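You operate a simulated robot arm through the tools that you are given. There is no shell and no other tool.

The job below is to be done with a simulated robot arm. You get a single attempt, and the scene is never put back.

JOB
Mask the red board with the blue tape, then paint the bare edge beside it.
Fine: work on the grey mat; stand the yellow brush back in the teal can. A coat counts when it lies all over at full strength: go over it till it gets no stronger.

Only the result counts: the job must be done as asked and must still hold three seconds after the hand-in. Knocking over, shifting, dropping, spilling or breaking anything else fails it.

ROBOT AND FRAMES
A 6-joint arm with a two-finger gripper, fixed in place. Base frame: the origin is at the foot of the arm, x ahead of it, y to its left, z up; the work surface is at about z = 86. Lengths are in cm, angles in degrees, forces in N, time in s.
Its first joint turns from -149.0 to 149.0 degrees. Payload 1.57 kg.
Tool frame: the origin (TCP) lies between the finger pads and is the grasp point; the fingertips stand 2.1 cm ahead of it; z points along the fingers, y is the line along which they close. The gripper opens to 7 cm. The gripper's body begins 5 cm behind the TCP.
Orientation is that of the tool frame in the base frame, as a unit quaternion [w, x, y, z]. With the fingers straight down and closing along the base's y, the tool's x points along the base's -x, its y along +y and its z along -z.

CONTROLS
- The arm moves only by the tool step_arm. Its argument "moves" is a list of rows, each a list of 3 entries, a list of its own where there are three numbers: the shift along the tool's x, y, z in units of 200 mm (1.0 is 200 mm), then the turn, a rotation vector about the tool's x, y, z in units of 45 degrees (1.0 is 45 degrees), then the opening, from 0 (shut) to 1 (fully open). In form: [[[x, y, z], [wx, wy, wz], hand], ...]. A call has 1 to 20 rows; each row is the pose to reach, as a shift and turn from the pose commanded when the call began, along the tool's axes at that moment. A call with a number of a shift or a turn outside -1 to 1 is refused whole. Each row takes 0.2 s and may step no farther than 5 cm and 8.6 degrees from the row before; otherwise, or with a gripper value out of range, the whole call is refused. A pose out of reach is approached as far as the arm can. The call stops where the force on the tool passes 50 N (or 10 N more than at its start, if that is more) or the arm is blocked; 0.2 s more then pass. Each finger halts on what it meets, pressing with about 30 N; the grip force reading is that of the motor and also rises with nothing between the fingers. The clock runs only during rows and for 0.2 s after the last one: add rows that repeat a pose to give the fingers time. The reply holds the time, the measured pose of the TCP, the force on the tool along the base axes, the opening and the grip force, in the units named above and with some noise, with the torque about the TCP (base axes, N m) and any sound that the robot's microphone picked up.
- Cameras (640 x 400 px; columns grow to the right, rows downward): "scene" is fixed at [39.04, 50.13, 154.68]; the picture's right is [-1.00, -0.03, 0.00], its down [-0.01, 0.24, -0.97] and it looks along [0.03, -0.97, -0.24] (base axes); focal length 367 px, centre (320, 200). "wrist" rides on the gripper at [7.9, 0.4, -8.1] in the tool frame; the picture's right is [-0.05, 1.00, 0.00], its down [-0.67, -0.04, -0.74] and it looks along [-0.74, -0.04, 0.67] (tool axes); focal length 256 px, centre (320, 200). There is no depth. A picture from a camera that has moved, and an enlarged one, comes with that camera's place and axes in the base frame and with its lens. The place of the scene camera against the robot may be out by one fixed shift of up to 1.8 cm in any direction.
- grab_frame(camera): a new picture of that camera. It takes no simulated time.
- move_column(by): slides the trunk up (or, below 0, down) by that many cm; the arm rides with it, the base frame stays. It gives what a move gives, with no picture.
- enlarge(camera, box): a new picture of the part [left, top, right, bottom] of that camera's present view, enlarged. It takes no simulated time.
- sign_off(): hands the job in; it is judged then, once.

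Nothing tells you positions but the pictures and the camera data. Unless the task says otherwise, let go and move clear before handing in.

The tools are called after "Emit:" as a command line: name --argument value ..., lists and objects as JSON in quotes. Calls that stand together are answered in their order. step_arm: Moves the arm, as the interface text tells. Its arguments: {"type":"object","properties":{"moves":{"type":"array","items":{"type":"array"}}},"required":["moves"]} The other tools are called the same way: move_column (by) slides the trunk up or down; grab_frame (camera) takes a picture; enlarge (camera, box) takes an enlarged picture of a part of a camera's view; sign_off () hands the job in.

At the start:

```text
clock: 0.0
tcp_pos: [-0.61, -67.47, 128.04]
tcp_rot: [0.0, 0.0, 1.0, 0.0]
force: [1.1, -0.7, -0.2]
wrist_torque: [0.01, 0.01, -0.02]
finger_gap: 6.97
finger_force: 0.0
trunk travel left (down, up): [-96.2, 0.8]
```

scene: 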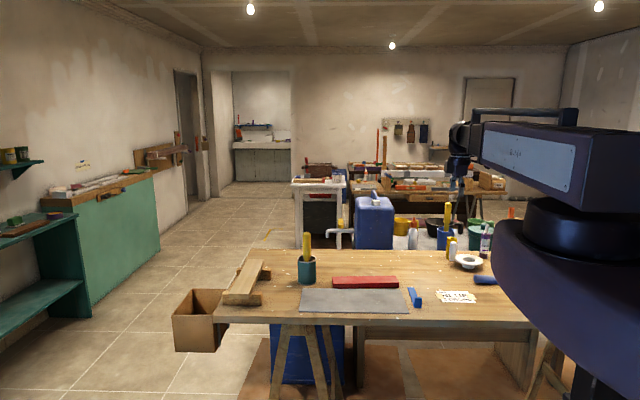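
wrist: 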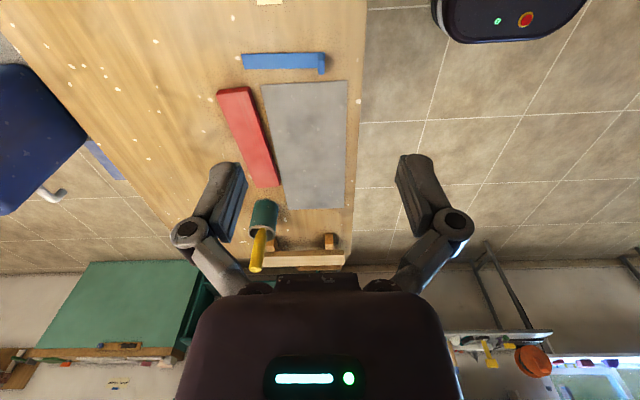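

I see a workbench with a red board, grey mat, a blue L-shaped piece of tape, a teal can with the yellow brush in it, and a card with writing. I will look closer before moving anything.

Emit:
enlarge --camera "scene" --box '[210, 220, 370, 320]'

Emit:
enlarge --camera "scene" --box '[360, 220, 520, 320]'

Emit:
enlarge --camera "wrist" --box '[180, 30, 380, 155]'

Emit:
enlarge --camera "wrist" --box '[180, 150, 380, 275]'

```text
4.00 times, centred on (290, 270) of scene
camera zoom: at [39.04, 50.13, 154.68], right [-1.0, -0.03, 0.0], down [-0.01, 0.24, -0.97], along [0.03, -0.97, -0.24], focal length 1466 px, centre (440, -80)
```

zoom: 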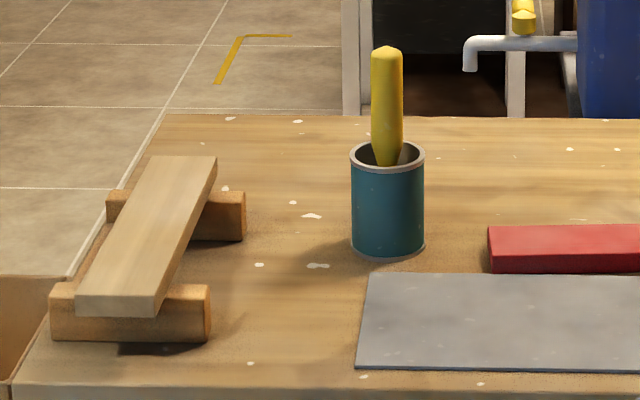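

```text
4.00 times, centred on (440, 270) of scene
camera zoom: at [39.04, 50.13, 154.68], right [-1.0, -0.03, 0.0], down [-0.01, 0.24, -0.97], along [0.03, -0.97, -0.24], focal length 1466 px, centre (-160, -80)
```

zoom: 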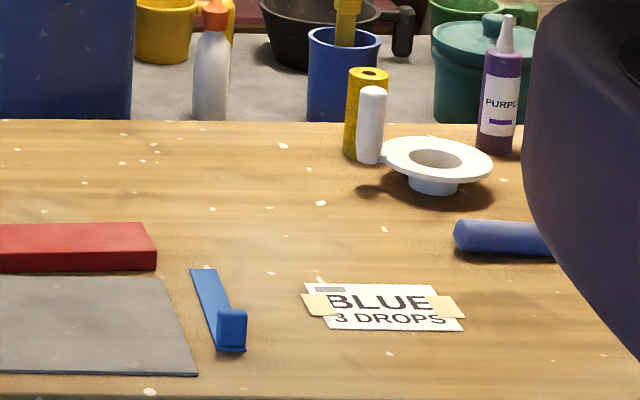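

```text
3.20 times, centred on (280, 92) of wrist
camera zoom: at [-8.4, -67.18, 136.0], right [0.05, 1.0, 0.0], down [0.67, -0.04, 0.74], along [0.74, -0.04, -0.67], focal length 819 px, centre (448, 544)
```

zoom: 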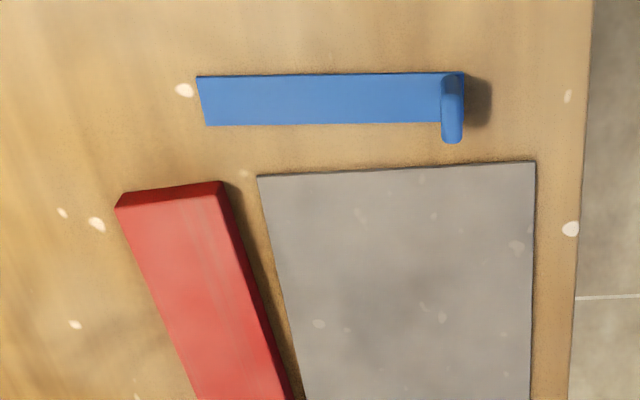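

```text
3.20 times, centred on (280, 212) of wrist
camera zoom: at [-8.4, -67.18, 136.0], right [0.05, 1.0, 0.0], down [0.67, -0.04, 0.74], along [0.74, -0.04, -0.67], focal length 819 px, centre (448, 160)
```

zoom: 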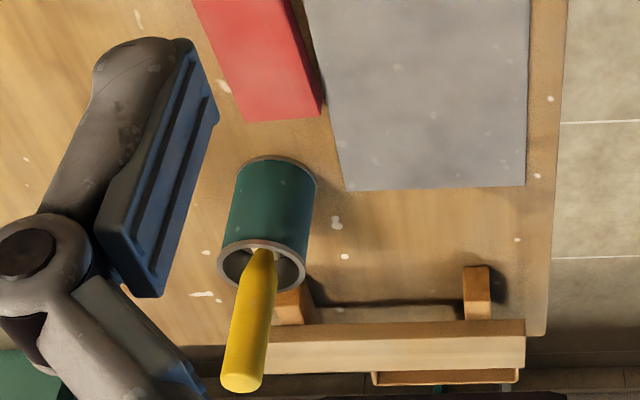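

The tape is a strip about 15 cm long with a small upright tab at one end. The board is about 25 x 7 cm and lies behind the mat, and the brush stands in the can near the end of my reach. I'll bring the wrist camera closer to look at the board and tape.

Emit:
step_arm --moves '[[[-0.2, 0, 0.1], [0, 0, 0], 1], [[-0.4, 0, 0.2], [0, 0, 0], 1], [[-0.6, 0, 0.3], [0, 0, 0], 1], [[-0.8, 0, 0.4], [0, 0, 0], 1], [[-1.0, 0, 0.5], [0, 0, 0], 1]]'

Emit:
grab_frame --camera "wrist"

Emit:
grab_frame --camera "scene"

```text
clock: 1.2
tcp_pos: [19.39, -67.39, 127.96]
tcp_rot: [0.001, 0.001, 1.0, -0.001]
force: [-0.3, 0.8, -1.2]
wrist_torque: [-0.01, 0.01, 0.06]
finger_gap: 7.01
finger_force: 0.1
out of reach, approached as far as the arm can: row 1, 2, 3, 4, 5
trunk travel left (down, up): [-96.2, 0.8]
```

```text
taken
camera wrist: at [11.54, -67.01, 135.99], right [0.05, 1.0, 0.0], down [0.67, -0.04, 0.74], along [0.74, -0.04, -0.67], focal length 256 px, centre (320, 200)
```

wrist: 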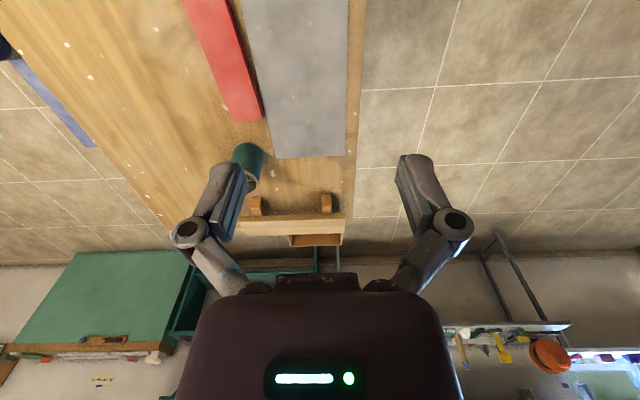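

```text
taken
```

scene: 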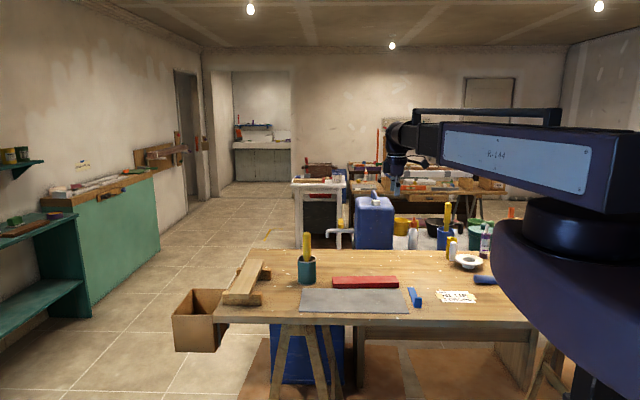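

The arm could not reach lower with the trunk this high, so z stayed at 128. I'll lower the trunk some and check what it does to the tool pose.

Emit:
move_column --by -12

Emit:
grab_frame --camera "wrist"

Emit:
grab_frame --camera "scene"

```text
clock: 2.7
tcp_pos: [19.05, -67.42, 116.09]
tcp_rot: [0.0, 0.0, 1.0, 0.001]
force: [0.0, 0.2, -0.1]
wrist_torque: [0.06, -0.01, 0.03]
finger_gap: 7.0
finger_force: 0.0
trunk travel left (down, up): [-84.2, 12.8]
```

```text
taken
camera wrist: at [11.43, -66.99, 124.01], right [0.05, 1.0, 0.0], down [0.67, -0.04, 0.74], along [0.74, -0.04, -0.67], focal length 256 px, centre (320, 200)
```

wrist: 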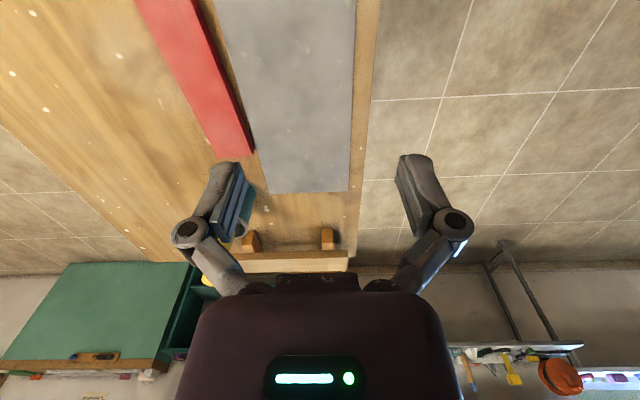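

```text
taken
```

scene: 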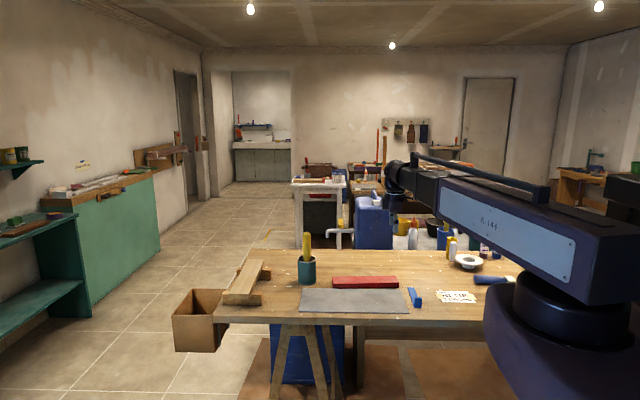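

Lowering the trunk lowers the tool. I'll pull back toward -x so the board and tape come into view from closer.

Emit:
step_arm --moves '[[[0.2, -0.08, 0], [0, 0, 0], 1], [[0.4, -0.16, 0], [0, 0, 0], 1], [[0.6, -0.24, 0], [0, 0, 0], 1], [[0.8, -0.32, 0], [0, 0, 0], 1], [[1.0, -0.4, 0.0], [0, 0, 0], 1], [[1.0, -0.4, 0.2], [0, 0, 0], 1], [[1.0, -0.4, 0.4], [0, 0, 0], 1]]'

Emit:
grab_frame --camera "wrist"

Emit:
enlarge --camera "wrist" --box '[160, 40, 416, 200]'

```text
clock: 4.3
tcp_pos: [-0.77, -75.57, 115.94]
tcp_rot: [0.001, 0.0, 1.0, 0.0]
force: [-0.6, 0.2, 0.3]
wrist_torque: [-0.01, -0.01, 0.06]
finger_gap: 7.01
finger_force: 0.0
out of reach, approached as far as the arm can: row 2, 3, 6, 7
trunk travel left (down, up): [-84.2, 12.8]
```

```text
taken
camera wrist: at [-8.52, -75.12, 123.99], right [0.05, 1.0, 0.0], down [0.67, -0.04, 0.75], along [0.74, -0.04, -0.67], focal length 256 px, centre (320, 200)
```

wrist: 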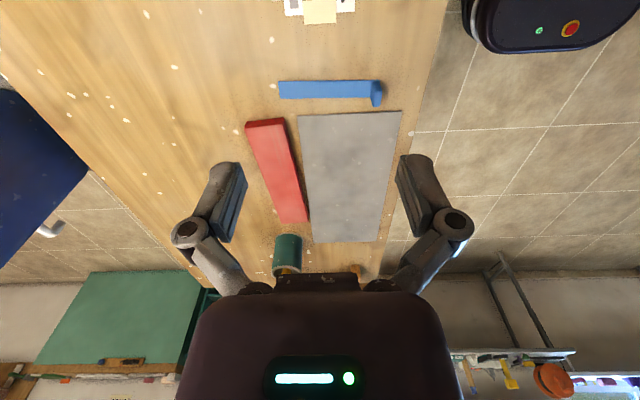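

```text
2.50 times, centred on (288, 120) of wrist
camera zoom: at [-8.52, -75.12, 123.99], right [0.05, 1.0, 0.0], down [0.67, -0.04, 0.75], along [0.74, -0.04, -0.67], focal length 640 px, centre (400, 400)
```

zoom: 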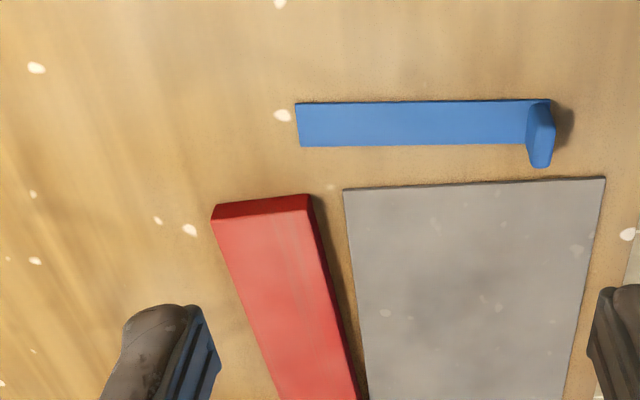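

The arm again did not go down by itself. I'll test whether it can go up and tilt, so I know what only the trunk can do.

Emit:
step_arm --moves '[[[0, 0, -0.1], [0, 0, 0], 1], [[0, 0, -0.2], [0, 0, 0], 1]]'

Emit:
step_arm --moves '[[[0, 0, 0.1], [0, 0, 0], 1], [[0, 0, 0.2], [0, 0, 0], 1], [[0, 0, 0.3], [0, 0, 0], 1]]'

```text
clock: 4.9
tcp_pos: [-0.67, -75.45, 116.15]
tcp_rot: [0.001, 0.0, 1.0, 0.0]
force: [-0.4, -0.1, -0.6]
wrist_torque: [0.0, 0.03, 0.01]
finger_gap: 7.01
finger_force: 0.0
out of reach, approached as far as the arm can: row 1, 2
trunk travel left (down, up): [-84.2, 12.8]
```

```text
clock: 5.7
tcp_pos: [-0.71, -75.48, 115.95]
tcp_rot: [0.0, -0.001, 1.0, 0.0]
force: [-0.8, 0.0, 0.3]
wrist_torque: [0.03, 0.0, -0.01]
finger_gap: 7.02
finger_force: 0.1
out of reach, approached as far as the arm can: row 1, 2, 3
trunk travel left (down, up): [-84.2, 12.8]
```

The tool height is tied to the trunk while the tool points down, so I'll do vertical moves with the trunk and horizontal ones with the arm. Next I'll look closely at the board and tape for marks.

Emit:
move_column --by -12

Emit:
grab_frame --camera "wrist"

Emit:
enlarge --camera "wrist" --box '[220, 60, 420, 185]'

Emit:
enlarge --camera "wrist" --box '[250, 150, 410, 250]'

```text
clock: 7.2
tcp_pos: [-0.65, -75.39, 104.04]
tcp_rot: [0.001, 0.0, 1.0, 0.0]
force: [-1.0, -0.2, -0.6]
wrist_torque: [-0.01, -0.01, 0.02]
finger_gap: 7.0
finger_force: 0.1
trunk travel left (down, up): [-72.2, 24.8]
```

```text
taken
camera wrist: at [-8.46, -75.1, 112.01], right [0.05, 1.0, 0.0], down [0.67, -0.04, 0.74], along [0.74, -0.04, -0.67], focal length 256 px, centre (320, 200)
```

wrist: 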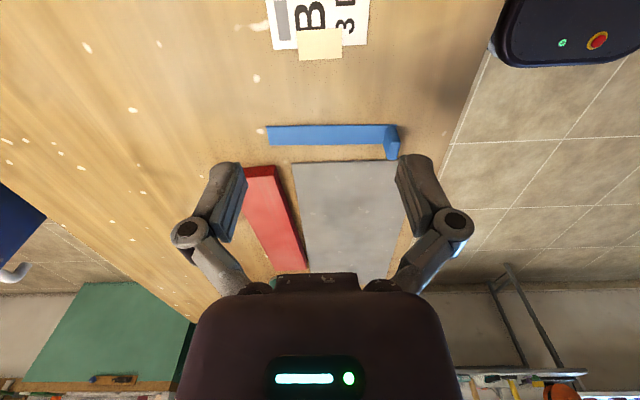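

```text
3.20 times, centred on (320, 122) of wrist
camera zoom: at [-8.46, -75.1, 112.01], right [0.05, 1.0, 0.0], down [0.67, -0.04, 0.74], along [0.74, -0.04, -0.67], focal length 819 px, centre (320, 448)
```

zoom: 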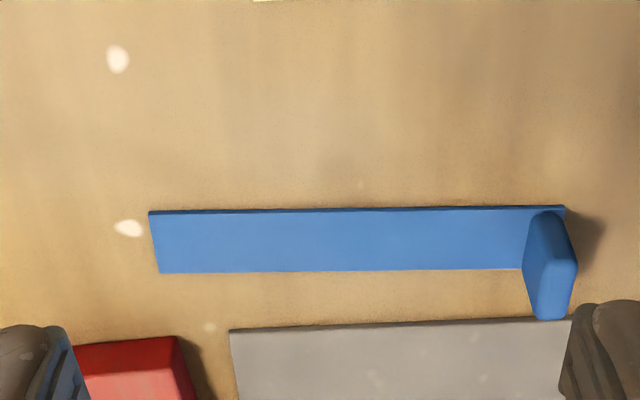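

```text
4.00 times, centred on (330, 200) of wrist
camera zoom: at [-8.46, -75.1, 112.01], right [0.05, 1.0, 0.0], down [0.67, -0.04, 0.74], along [0.74, -0.04, -0.67], focal length 1024 px, centre (280, 200)
```

zoom: 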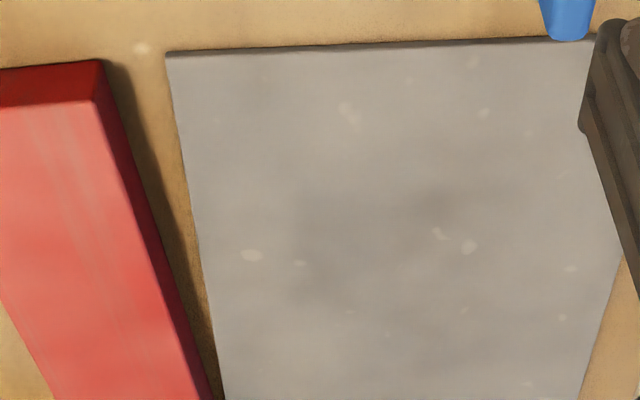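

The board is plain red with no marks, and the tape has a standing tab at its y≈-68 end. Next I'll look at the can and brush from above.

Emit:
move_column --by 18

Emit:
step_arm --moves '[[[-0.2, 0, 0], [0, 0, 0], 1], [[-0.4, 0, 0], [0, 0, 0], 1], [[-0.6, 0, 0], [0, 0, 0], 1], [[-0.8, 0, 0], [0, 0, 0], 1], [[-1.0, 0, 0.0], [0, 0, 0], 1]]'

Emit:
step_arm --moves '[[[-0.2, -0.1, 0], [0, 0, 0], 1], [[-0.4, -0.2, 0], [0, 0, 0], 1]]'

Emit:
grab_frame --camera "wrist"

Emit:
grab_frame --camera "scene"

```text
clock: 9.2
tcp_pos: [-0.78, -75.52, 122.1]
tcp_rot: [0.0, 0.001, 1.0, 0.0]
force: [-0.1, 0.1, -0.8]
wrist_torque: [-0.02, 0.02, 0.0]
finger_gap: 6.99
finger_force: 0.2
trunk travel left (down, up): [-90.2, 6.8]
```

```text
clock: 10.4
tcp_pos: [19.66, -75.43, 122.05]
tcp_rot: [0.0, 0.001, 1.0, -0.001]
force: [0.4, 0.2, 0.4]
wrist_torque: [0.02, 0.0, -0.01]
finger_gap: 6.99
finger_force: 0.0
trunk travel left (down, up): [-90.2, 6.8]
```

```text
clock: 11.0
tcp_pos: [27.59, -79.73, 122.1]
tcp_rot: [0.0, 0.0, 1.0, 0.001]
force: [0.8, 0.4, 0.8]
wrist_torque: [-0.04, 0.01, 0.03]
finger_gap: 6.98
finger_force: 0.0
trunk travel left (down, up): [-90.2, 6.8]
```

```text
taken
camera wrist: at [19.76, -79.3, 129.99], right [0.05, 1.0, 0.0], down [0.67, -0.04, 0.74], along [0.74, -0.04, -0.67], focal length 256 px, centre (320, 200)
```

wrist: 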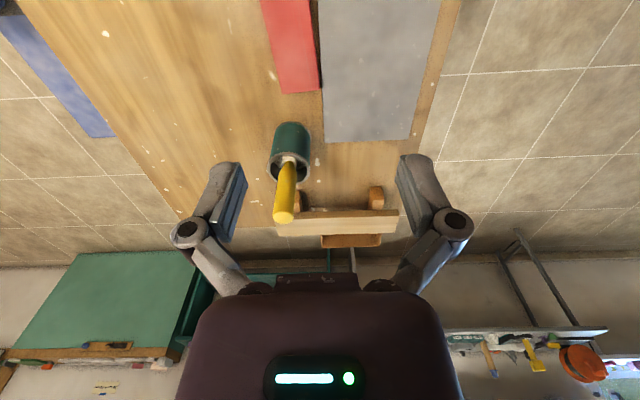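

```text
taken
```

scene: 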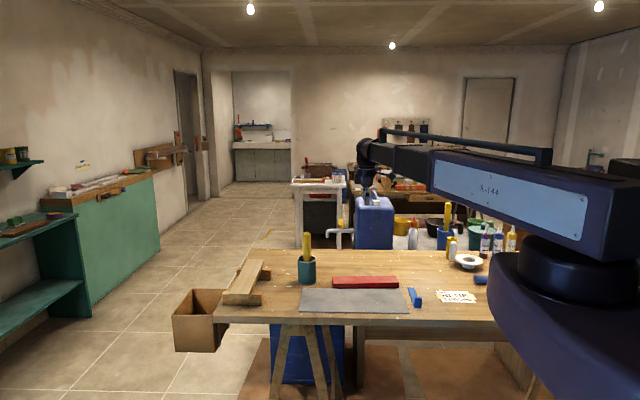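

Emit:
enlarge --camera "wrist" --box '[240, 110, 352, 180]'

Emit:
enlarge --camera "wrist" --box '[220, 100, 380, 200]'

```text
5.71 times, centred on (296, 145) of wrist
camera zoom: at [19.76, -79.3, 129.99], right [0.05, 1.0, 0.0], down [0.67, -0.04, 0.74], along [0.74, -0.04, -0.67], focal length 1463 px, centre (457, 514)
```

zoom: 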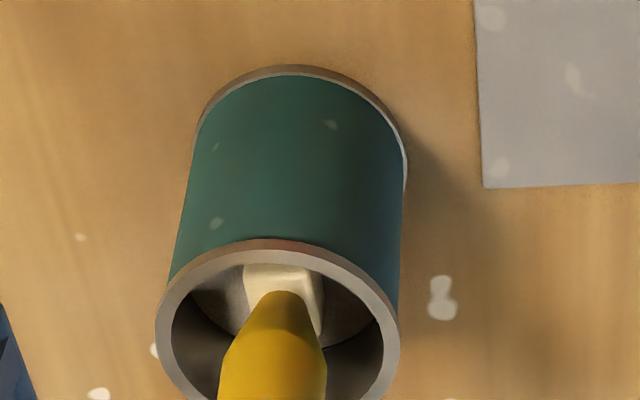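

```text
4.00 times, centred on (300, 150) of wrist
camera zoom: at [19.76, -79.3, 129.99], right [0.05, 1.0, 0.0], down [0.67, -0.04, 0.74], along [0.74, -0.04, -0.67], focal length 1024 px, centre (400, 400)
```

zoom: 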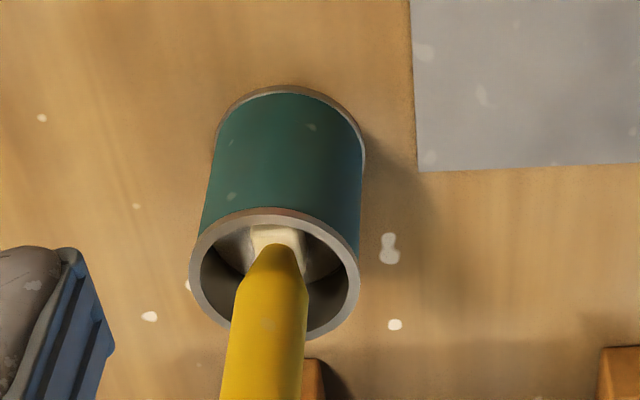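

The can is at about (49.7, -86.2), right at the limit of reach. The brush stands upright with a fat round handle and a cream head, and I see no loose paint in the can. I'll turn the wrist 90° to see the board's far side in case one edge is unpainted.

Emit:
step_arm --moves '[[[0, 0, 0], [0, 0, -0.17], 1], [[0, 0, 0], [0, 0, -0.34], 1], [[0, 0, 0], [0, 0, -0.51], 1], [[0, 0, 0], [0, 0, -0.68], 1], [[0, 0, 0], [0, 0, -0.85], 1], [[0, 0, 0], [0, 0, -1.0], 1]]'

Emit:
step_arm --moves '[[[0, 0, 0], [0, 0, -0.17], 1], [[0, 0, 0], [0, 0, -0.34], 1], [[0, 0, 0], [0, 0, -0.51], 1], [[0, 0, 0], [0, 0, -0.68], 1], [[0, 0, 0], [0, 0, -0.85], 1], [[0, 0, 0], [0, 0, -1.0], 1]]'

Emit:
grab_frame --camera "wrist"

Emit:
grab_frame --camera "scene"

```text
clock: 12.4
tcp_pos: [27.44, -79.54, 122.07]
tcp_rot: [0.0, -0.383, 0.924, 0.0]
force: [-0.2, 0.1, 0.0]
wrist_torque: [0.03, -0.01, -0.03]
finger_gap: 7.0
finger_force: 0.1
trunk travel left (down, up): [-90.2, 6.8]
```

```text
clock: 13.8
tcp_pos: [27.37, -79.44, 122.03]
tcp_rot: [0.0, 0.708, -0.707, -0.001]
force: [0.2, 0.2, -0.2]
wrist_torque: [-0.04, -0.04, -0.04]
finger_gap: 7.01
finger_force: 0.1
trunk travel left (down, up): [-90.2, 6.8]
```

```text
taken
camera wrist: at [27.12, -87.44, 130.0], right [-1.0, 0.05, 0.0], down [0.03, 0.67, 0.74], along [0.04, 0.74, -0.67], focal length 256 px, centre (320, 200)
```

wrist: 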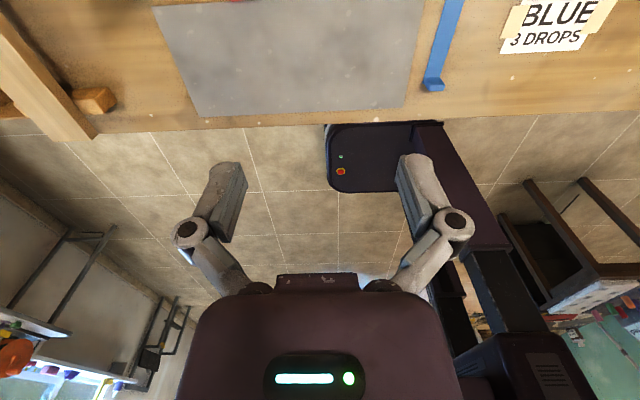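

```text
taken
```

scene: 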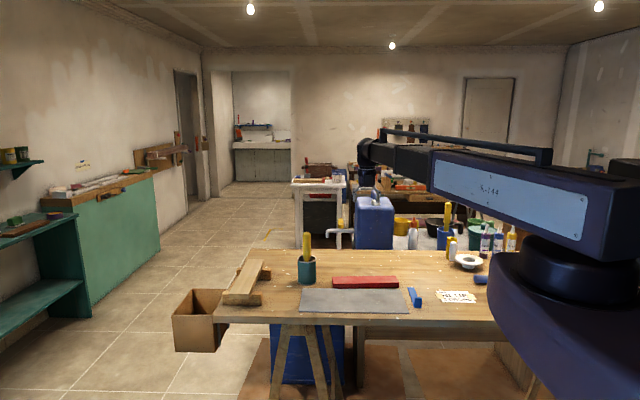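

Emit:
step_arm --moves '[[[0.2, 0, 0], [0, 0, 0], 1], [[0.4, 0, 0], [0, 0, 0], 1], [[0.6, 0, 0], [0, 0, 0], 1]]'

Emit:
move_column --by -10

Emit:
grab_frame --camera "wrist"

Emit:
enlarge --camera "wrist" --box '[160, 0, 480, 200]'

Emit:
grab_frame --camera "scene"

```text
clock: 14.6
tcp_pos: [27.17, -91.88, 121.97]
tcp_rot: [0.001, -0.706, 0.708, 0.001]
force: [-0.8, -0.6, 0.3]
wrist_torque: [0.0, 0.01, 0.04]
finger_gap: 6.99
finger_force: 0.0
trunk travel left (down, up): [-90.2, 6.8]
```

```text
clock: 15.9
tcp_pos: [27.25, -91.82, 111.98]
tcp_rot: [0.0, 0.708, -0.707, 0.0]
force: [-0.7, -0.5, -0.2]
wrist_torque: [-0.01, -0.03, 0.0]
finger_gap: 7.0
finger_force: 0.0
trunk travel left (down, up): [-80.2, 16.8]
```

```text
taken
camera wrist: at [26.97, -99.75, 120.02], right [-1.0, 0.05, 0.0], down [0.04, 0.67, 0.74], along [0.04, 0.74, -0.67], focal length 256 px, centre (320, 200)
```

wrist: 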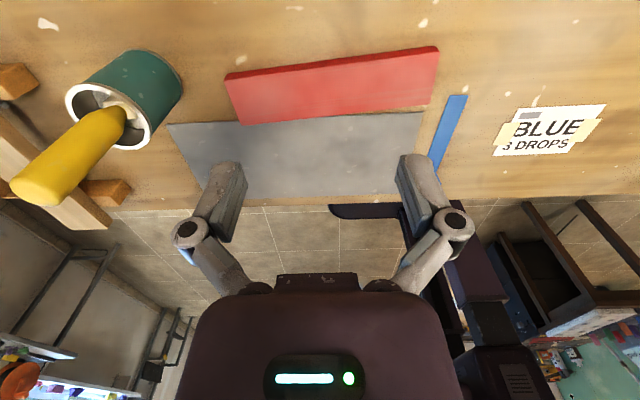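

```text
2.00 times, centred on (320, 100) of wrist
camera zoom: at [26.97, -99.75, 120.02], right [-1.0, 0.05, 0.0], down [0.04, 0.67, 0.74], along [0.04, 0.74, -0.67], focal length 512 px, centre (320, 400)
```

zoom: 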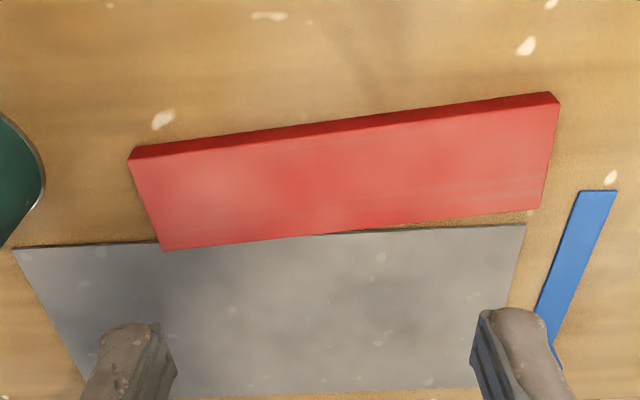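

```text
taken
```

scene: 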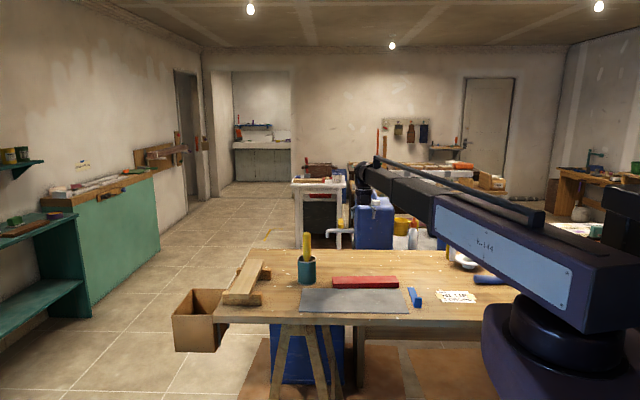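

The board is red all over, about 25.5 x 6.4 x 2 cm with its top near z=88, and it sits about 4° off the x axis. I'll move it onto the mat first, so I'm aligning the gripper above its centre near (26.5, -84.7).

Emit:
step_arm --moves '[[[-0.06, 0.006, 0], [0, 0, 0.16], 1], [[-0.12, 0.012, 0], [0, 0, 0.32], 1], [[-0.18, 0.018, 0], [0, 0, 0.48], 1], [[-0.24, 0.024, 0], [0, 0, 0.64], 1], [[-0.3, 0.03, 0], [0, 0, 0.8], 1], [[-0.355, 0.0375, 0], [0, 0, 0.955], 1]]'

Emit:
step_arm --moves '[[[0, 0, 0], [0, 0, 0.16], 1], [[0, 0, 0], [0, 0, 0.32], 1], [[0, 0, 0], [0, 0, 0.48], 1], [[0, 0, 0], [0, 0, 0.64], 1], [[0, 0, 0], [0, 0, 0.8], 1], [[0, 0, 0], [0, 0, 0.955], 1]]'

Emit:
move_column --by -12

Emit:
grab_frame --camera "wrist"

Emit:
grab_frame --camera "scene"

```text
clock: 17.3
tcp_pos: [26.5, -84.61, 112.06]
tcp_rot: [0.0, -0.399, 0.917, -0.001]
force: [-0.5, 0.3, -0.5]
wrist_torque: [0.03, 0.0, 0.02]
finger_gap: 7.0
finger_force: 0.1
trunk travel left (down, up): [-80.2, 16.8]
```

```text
clock: 18.7
tcp_pos: [26.46, -84.71, 112.09]
tcp_rot: [0.0, -0.033, 0.999, 0.0]
force: [0.9, 0.6, -0.2]
wrist_torque: [0.02, 0.05, 0.01]
finger_gap: 7.02
finger_force: 0.1
trunk travel left (down, up): [-80.2, 16.8]
```

```text
clock: 20.2
tcp_pos: [26.37, -84.64, 99.96]
tcp_rot: [0.0, -0.036, 0.999, 0.0]
force: [-0.3, 0.1, -0.5]
wrist_torque: [-0.01, -0.02, -0.01]
finger_gap: 7.02
finger_force: 0.0
trunk travel left (down, up): [-68.2, 28.8]
```

```text
taken
camera wrist: at [18.69, -84.87, 108.01], right [-0.02, 1.0, 0.0], down [0.67, 0.01, 0.74], along [0.74, 0.01, -0.67], focal length 256 px, centre (320, 200)
```

wrist: 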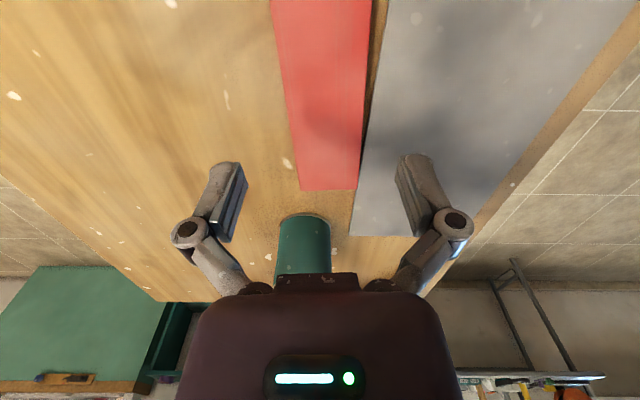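

```text
taken
```

scene: 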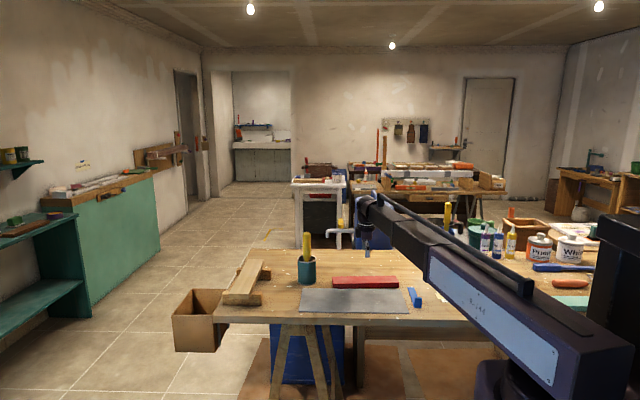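

The gripper is over the board with its yaw matched. The board centre looks about 0.2 cm toward +y, so I'll nudge over, lower partway and check the clearance again.

Emit:
step_arm --moves '[[[0, 0.011, 0], [0, 0, 0], 1], [[0, 0.011, 0], [0, 0, 0], 1]]'

Emit:
move_column --by -8

Emit:
grab_frame --camera "wrist"

Emit:
enlarge --camera "wrist" --box '[200, 60, 440, 210]'

Emit:
enlarge --camera "scene" --box '[280, 180, 560, 355]'

```text
clock: 20.8
tcp_pos: [26.5, -84.48, 100.09]
tcp_rot: [0.0, -0.035, 0.999, 0.0]
force: [-0.4, 0.7, 0.3]
wrist_torque: [-0.02, -0.01, 0.02]
finger_gap: 7.0
finger_force: 0.1
trunk travel left (down, up): [-68.2, 28.8]
```

```text
clock: 22.0
tcp_pos: [26.5, -84.38, 92.05]
tcp_rot: [0.0, -0.035, 0.999, 0.0]
force: [0.2, 0.7, -0.5]
wrist_torque: [0.02, 0.02, -0.01]
finger_gap: 6.97
finger_force: 0.2
trunk travel left (down, up): [-60.2, 36.8]
```

```text
taken
camera wrist: at [18.69, -84.64, 100.01], right [-0.02, 1.0, 0.0], down [0.67, 0.01, 0.74], along [0.74, 0.01, -0.67], focal length 256 px, centre (320, 200)
```

wrist: 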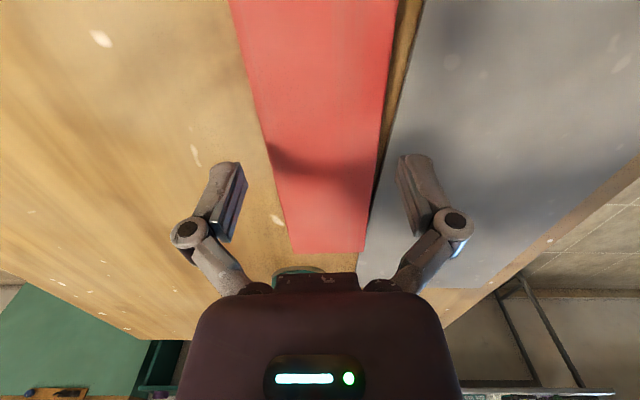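

```text
2.67 times, centred on (320, 135) of wrist
camera zoom: at [18.69, -84.64, 100.01], right [-0.02, 1.0, 0.0], down [0.67, 0.01, 0.74], along [0.74, 0.01, -0.67], focal length 683 px, centre (320, 373)
```

zoom: 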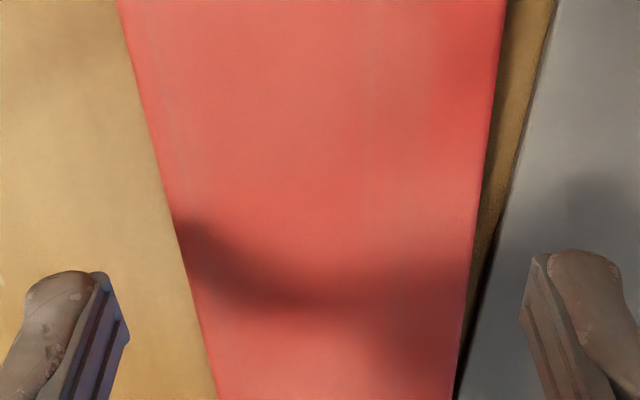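

```text
2.29 times, centred on (420, 268) of scene
camera zoom: at [39.04, 50.13, 154.68], right [-1.0, -0.03, 0.0], down [-0.01, 0.24, -0.97], along [0.03, -0.97, -0.24], focal length 838 px, centre (91, 46)
```

zoom: 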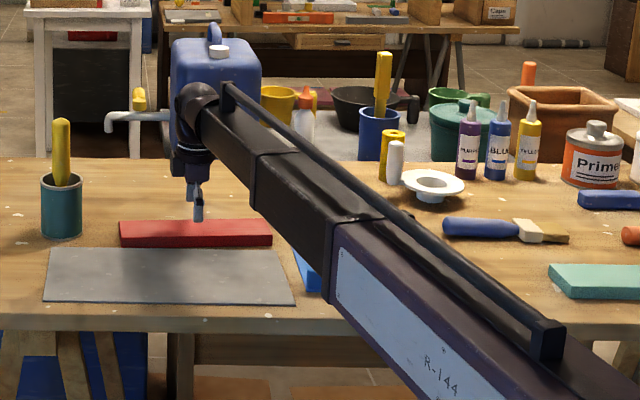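

The gap is centred, with about 0.27 cm of clearance per side. I'll lower until the fingertips are just above the mat level, then close on the board.

Emit:
move_column --by -3.2

Emit:
step_arm --moves '[[[0, 0, 0], [0, 0, 0], 0.9], [[0, 0, 0], [0, 0, 0], 0.8], [[0, 0, 0], [0, 0, 0], 0.7], [[0, 0, 0], [0, 0, 0], 0.7], [[0, 0, 0], [0, 0, 0], 0.7]]'

Emit:
grab_frame --camera "wrist"

```text
clock: 22.8
tcp_pos: [26.51, -84.52, 88.91]
tcp_rot: [0.0, -0.035, 0.999, 0.0]
force: [0.5, -0.3, -0.1]
wrist_torque: [0.03, 0.02, 0.0]
finger_gap: 6.99
finger_force: 0.0
trunk travel left (down, up): [-57.0, 40.0]
```

```text
clock: 24.0
tcp_pos: [26.47, -84.5, 88.89]
tcp_rot: [0.0, -0.035, 0.999, 0.0]
force: [0.7, -1.8, 5.1]
wrist_torque: [0.12, 0.02, 0.02]
finger_gap: 6.46
finger_force: 30.4
trunk travel left (down, up): [-57.0, 40.0]
```

```text
taken
camera wrist: at [18.69, -84.63, 96.83], right [-0.02, 1.0, 0.0], down [0.67, 0.01, 0.75], along [0.74, 0.01, -0.67], focal length 256 px, centre (320, 200)
```

wrist: 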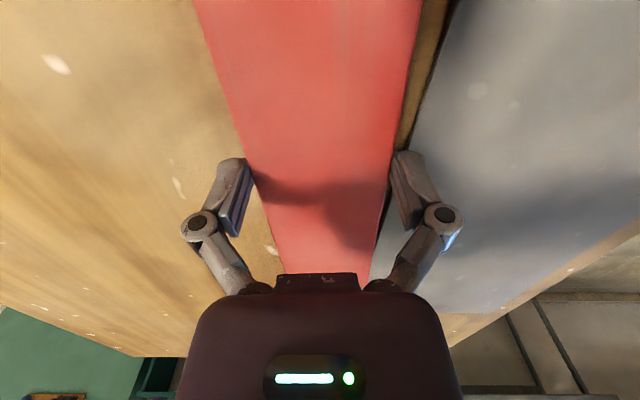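

The board is gripped at 6.46 cm with 30 N. I'll lift it, carry it over the mat to about (31, -72), square it up and check before lowering.

Emit:
move_column --by 4

Emit:
step_arm --moves '[[[-0.045, 0.1, 0], [0, 0, 0.015], 0.7], [[-0.09, 0.2, 0], [0, 0, 0.03], 0.7], [[-0.135, 0.3, 0], [0, 0, 0.045], 0.7], [[-0.18, 0.4, 0], [0, 0, 0.06], 0.7], [[-0.225, 0.5, 0], [0, 0, 0.075], 0.7], [[-0.268, 0.608, 0], [0, 0, 0.089], 0.7], [[-0.268, 0.608, 0], [0, 0, 0.089], 0.7]]'

Emit:
grab_frame --camera "wrist"

Emit:
enlarge --camera "scene" --box '[280, 180, 560, 355]'

```text
clock: 24.8
tcp_pos: [26.36, -84.34, 92.76]
tcp_rot: [0.0, -0.034, 0.999, 0.0]
force: [0.3, -0.6, 0.2]
wrist_torque: [0.0, -0.01, -0.02]
finger_gap: 4.96
finger_force: 0.3
trunk travel left (down, up): [-61.0, 36.0]
```

```text
clock: 26.4
tcp_pos: [30.86, -71.91, 92.9]
tcp_rot: [0.0, -0.001, 1.0, 0.0]
force: [0.5, 0.1, 0.0]
wrist_torque: [-0.01, 0.02, 0.02]
finger_gap: 4.87
finger_force: 0.2
trunk travel left (down, up): [-61.0, 36.0]
```

```text
taken
camera wrist: at [23.22, -71.57, 100.81], right [0.05, 1.0, 0.0], down [0.67, -0.04, 0.74], along [0.74, -0.04, -0.67], focal length 256 px, centre (320, 200)
```

wrist: 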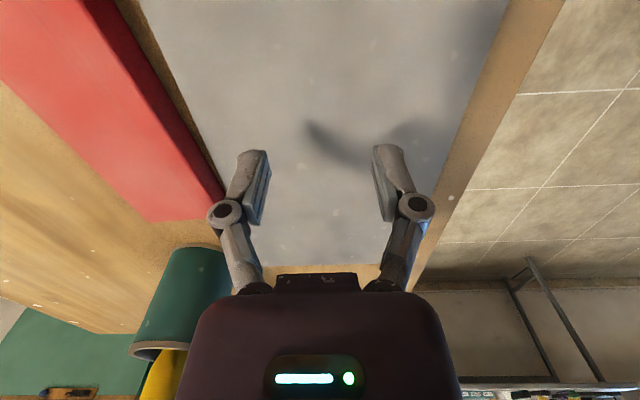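

```text
2.29 times, centred on (420, 268) of scene
camera zoom: at [39.04, 50.13, 154.68], right [-1.0, -0.03, 0.0], down [-0.01, 0.24, -0.97], along [0.03, -0.97, -0.24], focal length 838 px, centre (91, 46)
```

zoom: 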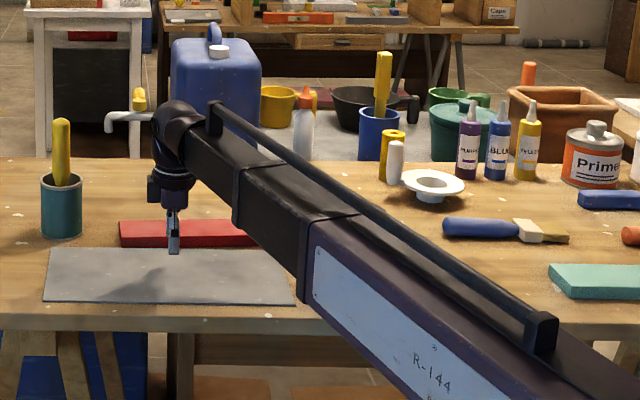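

The grip slipped off as I lifted: the gap closed to 4.9 and the board stayed behind. I'll go back with the gripper open, check whether the board moved, and take a deeper grip.

Emit:
move_column --by 4

Emit:
step_arm --moves '[[[0.05, -0.1, 0], [0, 0, -0.015], 0.8], [[0.1, -0.2, 0], [0, 0, -0.03], 0.9], [[0.16, -0.3, 0], [0, 0, -0.045], 1], [[0.21, -0.4, 0], [0, 0, -0.06], 1], [[0.26, -0.5, 0], [0, 0, -0.075], 1], [[0.325, -0.627, 0], [0, 0, -0.089], 1], [[0.325, -0.627, 0], [0, 0, -0.089], 1]]'

Emit:
grab_frame --camera "wrist"

Emit:
enlarge --camera "wrist" --box '[200, 0, 440, 150]'

```text
clock: 27.2
tcp_pos: [30.91, -71.96, 96.84]
tcp_rot: [0.0, 0.001, 1.0, 0.0]
force: [0.2, -0.2, -0.7]
wrist_torque: [0.0, 0.04, -0.02]
finger_gap: 4.9
finger_force: 0.1
trunk travel left (down, up): [-65.0, 32.0]
```

```text
clock: 28.8
tcp_pos: [24.38, -84.37, 96.82]
tcp_rot: [0.001, -0.036, 0.999, -0.001]
force: [0.5, -0.1, 0.3]
wrist_torque: [-0.03, 0.01, 0.01]
finger_gap: 6.99
finger_force: 0.1
trunk travel left (down, up): [-65.0, 32.0]
```

```text
taken
camera wrist: at [16.68, -84.63, 104.8], right [-0.02, 1.0, 0.0], down [0.67, 0.01, 0.74], along [0.74, 0.01, -0.67], focal length 256 px, centre (320, 200)
```

wrist: 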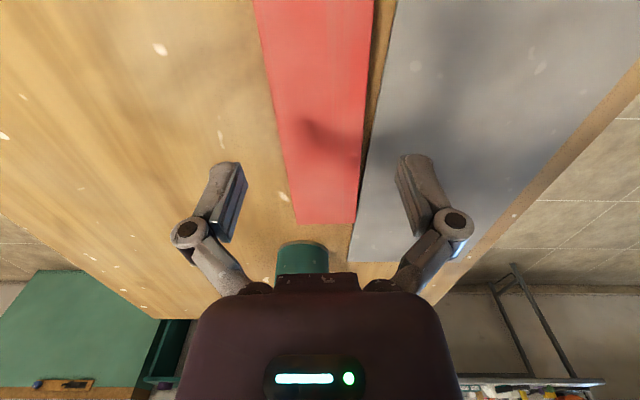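

```text
2.67 times, centred on (320, 75) of wrist
camera zoom: at [16.68, -84.63, 104.8], right [-0.02, 1.0, 0.0], down [0.67, 0.01, 0.74], along [0.74, 0.01, -0.67], focal length 683 px, centre (320, 533)
```

zoom: 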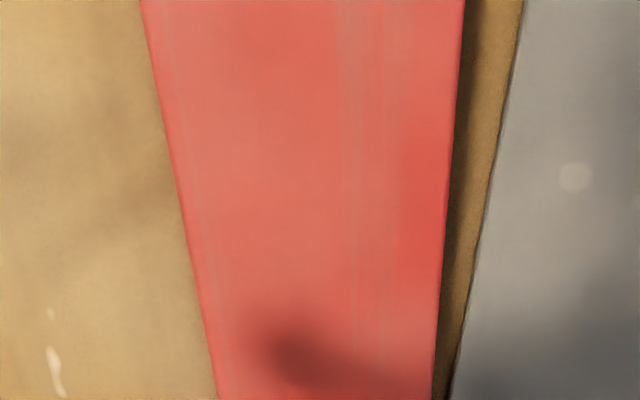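

Emit:
step_arm --moves '[[[0, -0.008, 0], [0, 0, 0], 1], [[0, -0.008, 0], [0, 0, 0], 1]]'

Emit:
move_column --by -7.9

Emit:
move_column --by -0.4

Emit:
enlarge --camera "wrist" --box '[200, 90, 440, 240]'

```text
clock: 29.4
tcp_pos: [24.53, -84.59, 96.84]
tcp_rot: [0.0, -0.035, 0.999, -0.001]
force: [0.4, -0.4, -0.6]
wrist_torque: [-0.02, 0.01, 0.01]
finger_gap: 6.98
finger_force: 0.1
trunk travel left (down, up): [-65.0, 32.0]
```

```text
clock: 30.6
tcp_pos: [24.48, -84.53, 88.89]
tcp_rot: [0.0, -0.034, 0.999, 0.001]
force: [-1.0, -0.9, -0.5]
wrist_torque: [0.0, 0.0, -0.04]
finger_gap: 6.97
finger_force: 0.2
trunk travel left (down, up): [-57.1, 39.9]
```

```text
clock: 31.1
tcp_pos: [24.42, -84.53, 88.56]
tcp_rot: [0.0, -0.036, 0.999, 0.0]
force: [0.1, -0.2, 0.3]
wrist_torque: [0.01, -0.01, 0.03]
finger_gap: 7.02
finger_force: 0.2
trunk travel left (down, up): [-56.7, 40.3]
```

```text
2.67 times, centred on (320, 165) of wrist
camera zoom: at [16.71, -84.78, 96.5], right [-0.02, 1.0, 0.0], down [0.67, 0.01, 0.74], along [0.74, 0.01, -0.67], focal length 683 px, centre (320, 293)
```

zoom: 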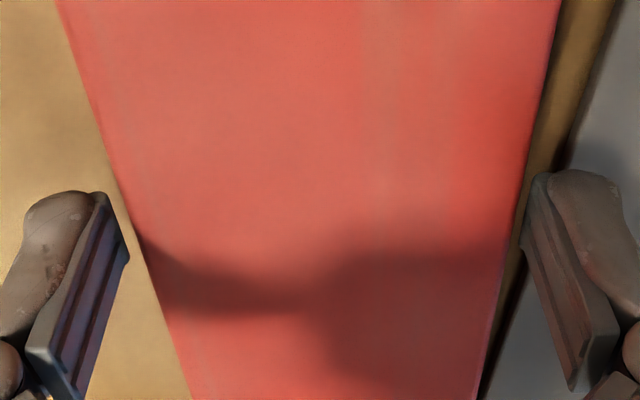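

Emit:
move_column --by -0.2

Emit:
step_arm --moves '[[[0, 0, 0], [0, 0, 0], 0.9], [[0, 0, 0], [0, 0, 0], 0.8], [[0, 0, 0], [0, 0, 0], 0.6], [[0, 0, 0], [0, 0, 0], 0.5], [[0, 0, 0], [0, 0, 0], 0.5], [[0, 0, 0], [0, 0, 0], 0.5]]'

Emit:
move_column --by 0.5

Emit:
enlarge --camera "wrist" --box '[200, 90, 440, 240]'

```text
clock: 31.6
tcp_pos: [24.49, -84.61, 88.43]
tcp_rot: [0.0, -0.035, 0.999, 0.0]
force: [0.3, 0.4, 0.1]
wrist_torque: [-0.02, 0.03, -0.01]
finger_gap: 6.96
finger_force: 0.2
trunk travel left (down, up): [-56.5, 40.5]
```

```text
clock: 33.0
tcp_pos: [24.51, -84.58, 88.32]
tcp_rot: [0.0, -0.035, 0.999, 0.0]
force: [1.1, -0.6, 4.8]
wrist_torque: [0.11, 0.03, 0.03]
finger_gap: 6.45
finger_force: 30.7
trunk travel left (down, up): [-56.5, 40.5]
```

```text
clock: 33.6
tcp_pos: [24.49, -84.69, 88.74]
tcp_rot: [0.0, -0.035, 0.999, 0.0]
force: [-0.2, 0.7, -2.6]
wrist_torque: [0.0, 0.04, 0.06]
finger_gap: 6.42
finger_force: 30.2
trunk travel left (down, up): [-57.0, 40.0]
```

```text
2.67 times, centred on (320, 165) of wrist
camera zoom: at [16.71, -84.8, 96.77], right [-0.02, 1.0, 0.0], down [0.67, 0.01, 0.74], along [0.74, 0.01, -0.67], focal length 683 px, centre (320, 293)
```

zoom: 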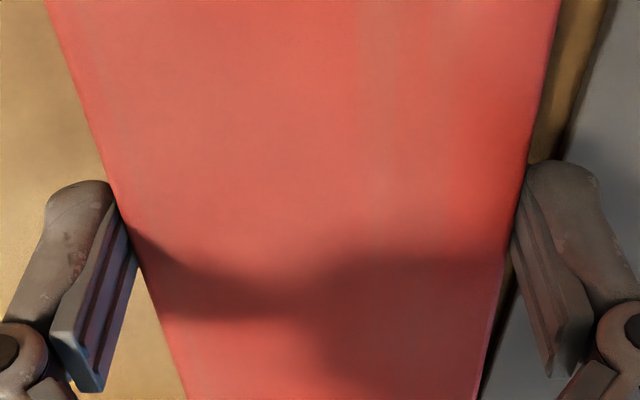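

The grip is holding this time, with about 2.6 N of weight on the tool. I'll lift slowly in small steps.

Emit:
move_column --by 0.5

Emit:
move_column --by 1.0

Emit:
grab_frame --camera "wrist"

Emit:
enlarge --camera "scene" --box '[280, 200, 440, 300]'

```text
clock: 34.1
tcp_pos: [24.42, -84.71, 89.32]
tcp_rot: [0.0, -0.036, 0.999, -0.001]
force: [-0.6, 0.9, -2.2]
wrist_torque: [0.0, 0.01, 0.03]
finger_gap: 6.45
finger_force: 29.7
trunk travel left (down, up): [-57.5, 39.5]
```

```text
clock: 34.7
tcp_pos: [24.46, -84.62, 90.27]
tcp_rot: [0.0, -0.035, 0.999, 0.0]
force: [0.2, -0.6, -2.5]
wrist_torque: [0.0, 0.04, 0.01]
finger_gap: 6.44
finger_force: 29.5
trunk travel left (down, up): [-58.5, 38.5]
```

```text
taken
camera wrist: at [16.71, -84.8, 98.29], right [-0.02, 1.0, 0.0], down [0.67, 0.01, 0.74], along [0.74, 0.01, -0.67], focal length 256 px, centre (320, 200)
```

wrist: 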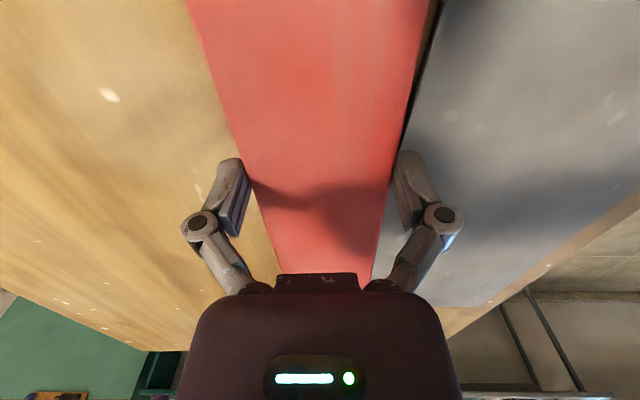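

```text
4.00 times, centred on (360, 250) of scene
camera zoom: at [39.04, 50.13, 154.68], right [-1.0, -0.03, 0.0], down [-0.01, 0.24, -0.97], along [0.03, -0.97, -0.24], focal length 1466 px, centre (160, 0)
```

zoom: 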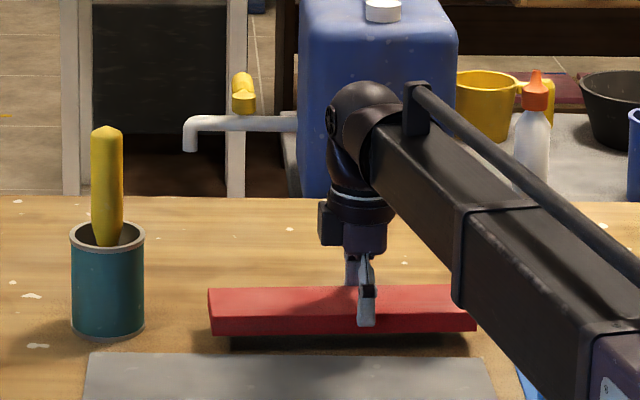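

The board is lifted level, about 2 cm up. I'll carry it slowly over to the mat, squaring the yaw on the way.

Emit:
step_arm --moves '[[[-0.01, 0.04, 0], [0, 0, 0], 0.5], [[-0.03, 0.09, 0], [0, 0, 0.01], 0.5], [[-0.06, 0.15, 0], [0, 0, 0.02], 0.5], [[-0.09, 0.22, 0], [0, 0, 0.03], 0.5], [[-0.12, 0.29, 0], [0, 0, 0.04], 0.5], [[-0.15, 0.36, 0], [0, 0, 0.05], 0.5], [[-0.18, 0.43, 0], [0, 0, 0.06], 0.5], [[-0.21, 0.49, 0], [0, 0, 0.07], 0.5], [[-0.24, 0.55, 0], [0, 0, 0.08], 0.5], [[-0.26, 0.59, 0], [0, 0, 0.085], 0.5], [[-0.2705, 0.6126, 0], [0, 0, 0.089], 0.5], [[-0.2705, 0.6126, 0], [0, 0, 0.089], 0.5]]'

Emit:
grab_frame --camera "wrist"

Emit:
enlarge --camera "scene" --box '[280, 220, 440, 320]'

```text
clock: 37.3
tcp_pos: [29.07, -71.9, 90.42]
tcp_rot: [0.0, 0.0, 1.0, 0.0]
force: [-0.2, -0.3, -2.1]
wrist_torque: [-0.04, 0.02, 0.01]
finger_gap: 6.46
finger_force: 30.1
trunk travel left (down, up): [-58.5, 38.5]
```

```text
taken
camera wrist: at [21.27, -71.54, 98.29], right [0.05, 1.0, 0.0], down [0.67, -0.04, 0.74], along [0.74, -0.04, -0.67], focal length 256 px, centre (320, 200)
```

wrist: 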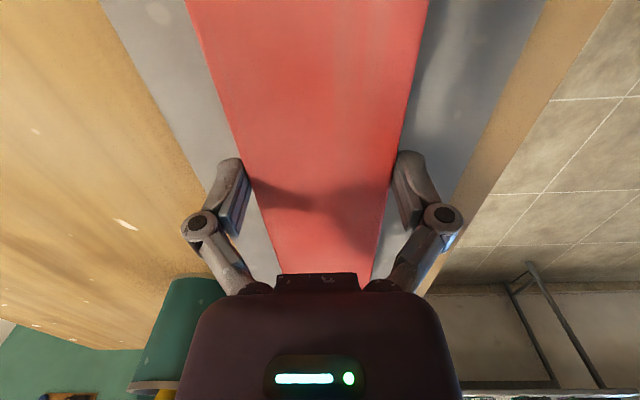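

```text
4.00 times, centred on (360, 270) of scene
camera zoom: at [39.04, 50.13, 154.68], right [-1.0, -0.03, 0.0], down [-0.01, 0.24, -0.97], along [0.03, -0.97, -0.24], focal length 1466 px, centre (160, -80)
```

zoom: 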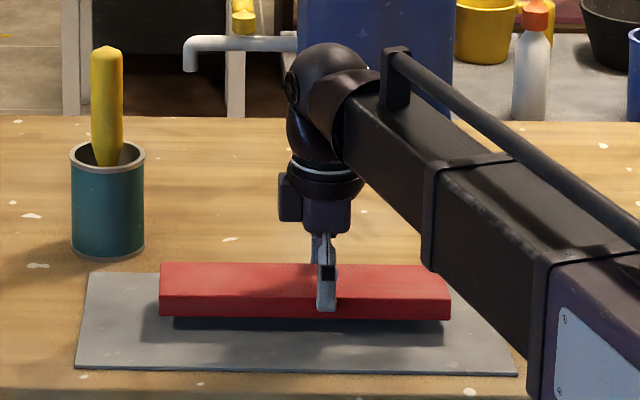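

Emit:
move_column --by -1.3

Emit:
move_column --by -0.2

Emit:
move_column --by -0.15

```text
clock: 37.9
tcp_pos: [29.02, -71.81, 89.13]
tcp_rot: [-0.001, 0.0, 1.0, 0.0]
force: [-0.3, -0.8, -3.0]
wrist_torque: [-0.01, 0.09, 0.03]
finger_gap: 6.44
finger_force: 29.9
trunk travel left (down, up): [-57.2, 39.8]
```

```text
clock: 38.4
tcp_pos: [29.04, -71.93, 88.86]
tcp_rot: [0.0, 0.001, 1.0, 0.001]
force: [-0.3, -0.8, -1.6]
wrist_torque: [0.01, 0.04, 0.0]
finger_gap: 6.46
finger_force: 29.9
trunk travel left (down, up): [-57.0, 40.0]
```

```text
clock: 38.9
tcp_pos: [29.05, -71.81, 88.76]
tcp_rot: [0.0, 0.0, 1.0, -0.001]
force: [1.9, -4.8, 14.1]
wrist_torque: [0.1, 0.07, -0.05]
finger_gap: 6.48
finger_force: 30.0
trunk travel left (down, up): [-56.8, 40.2]
```

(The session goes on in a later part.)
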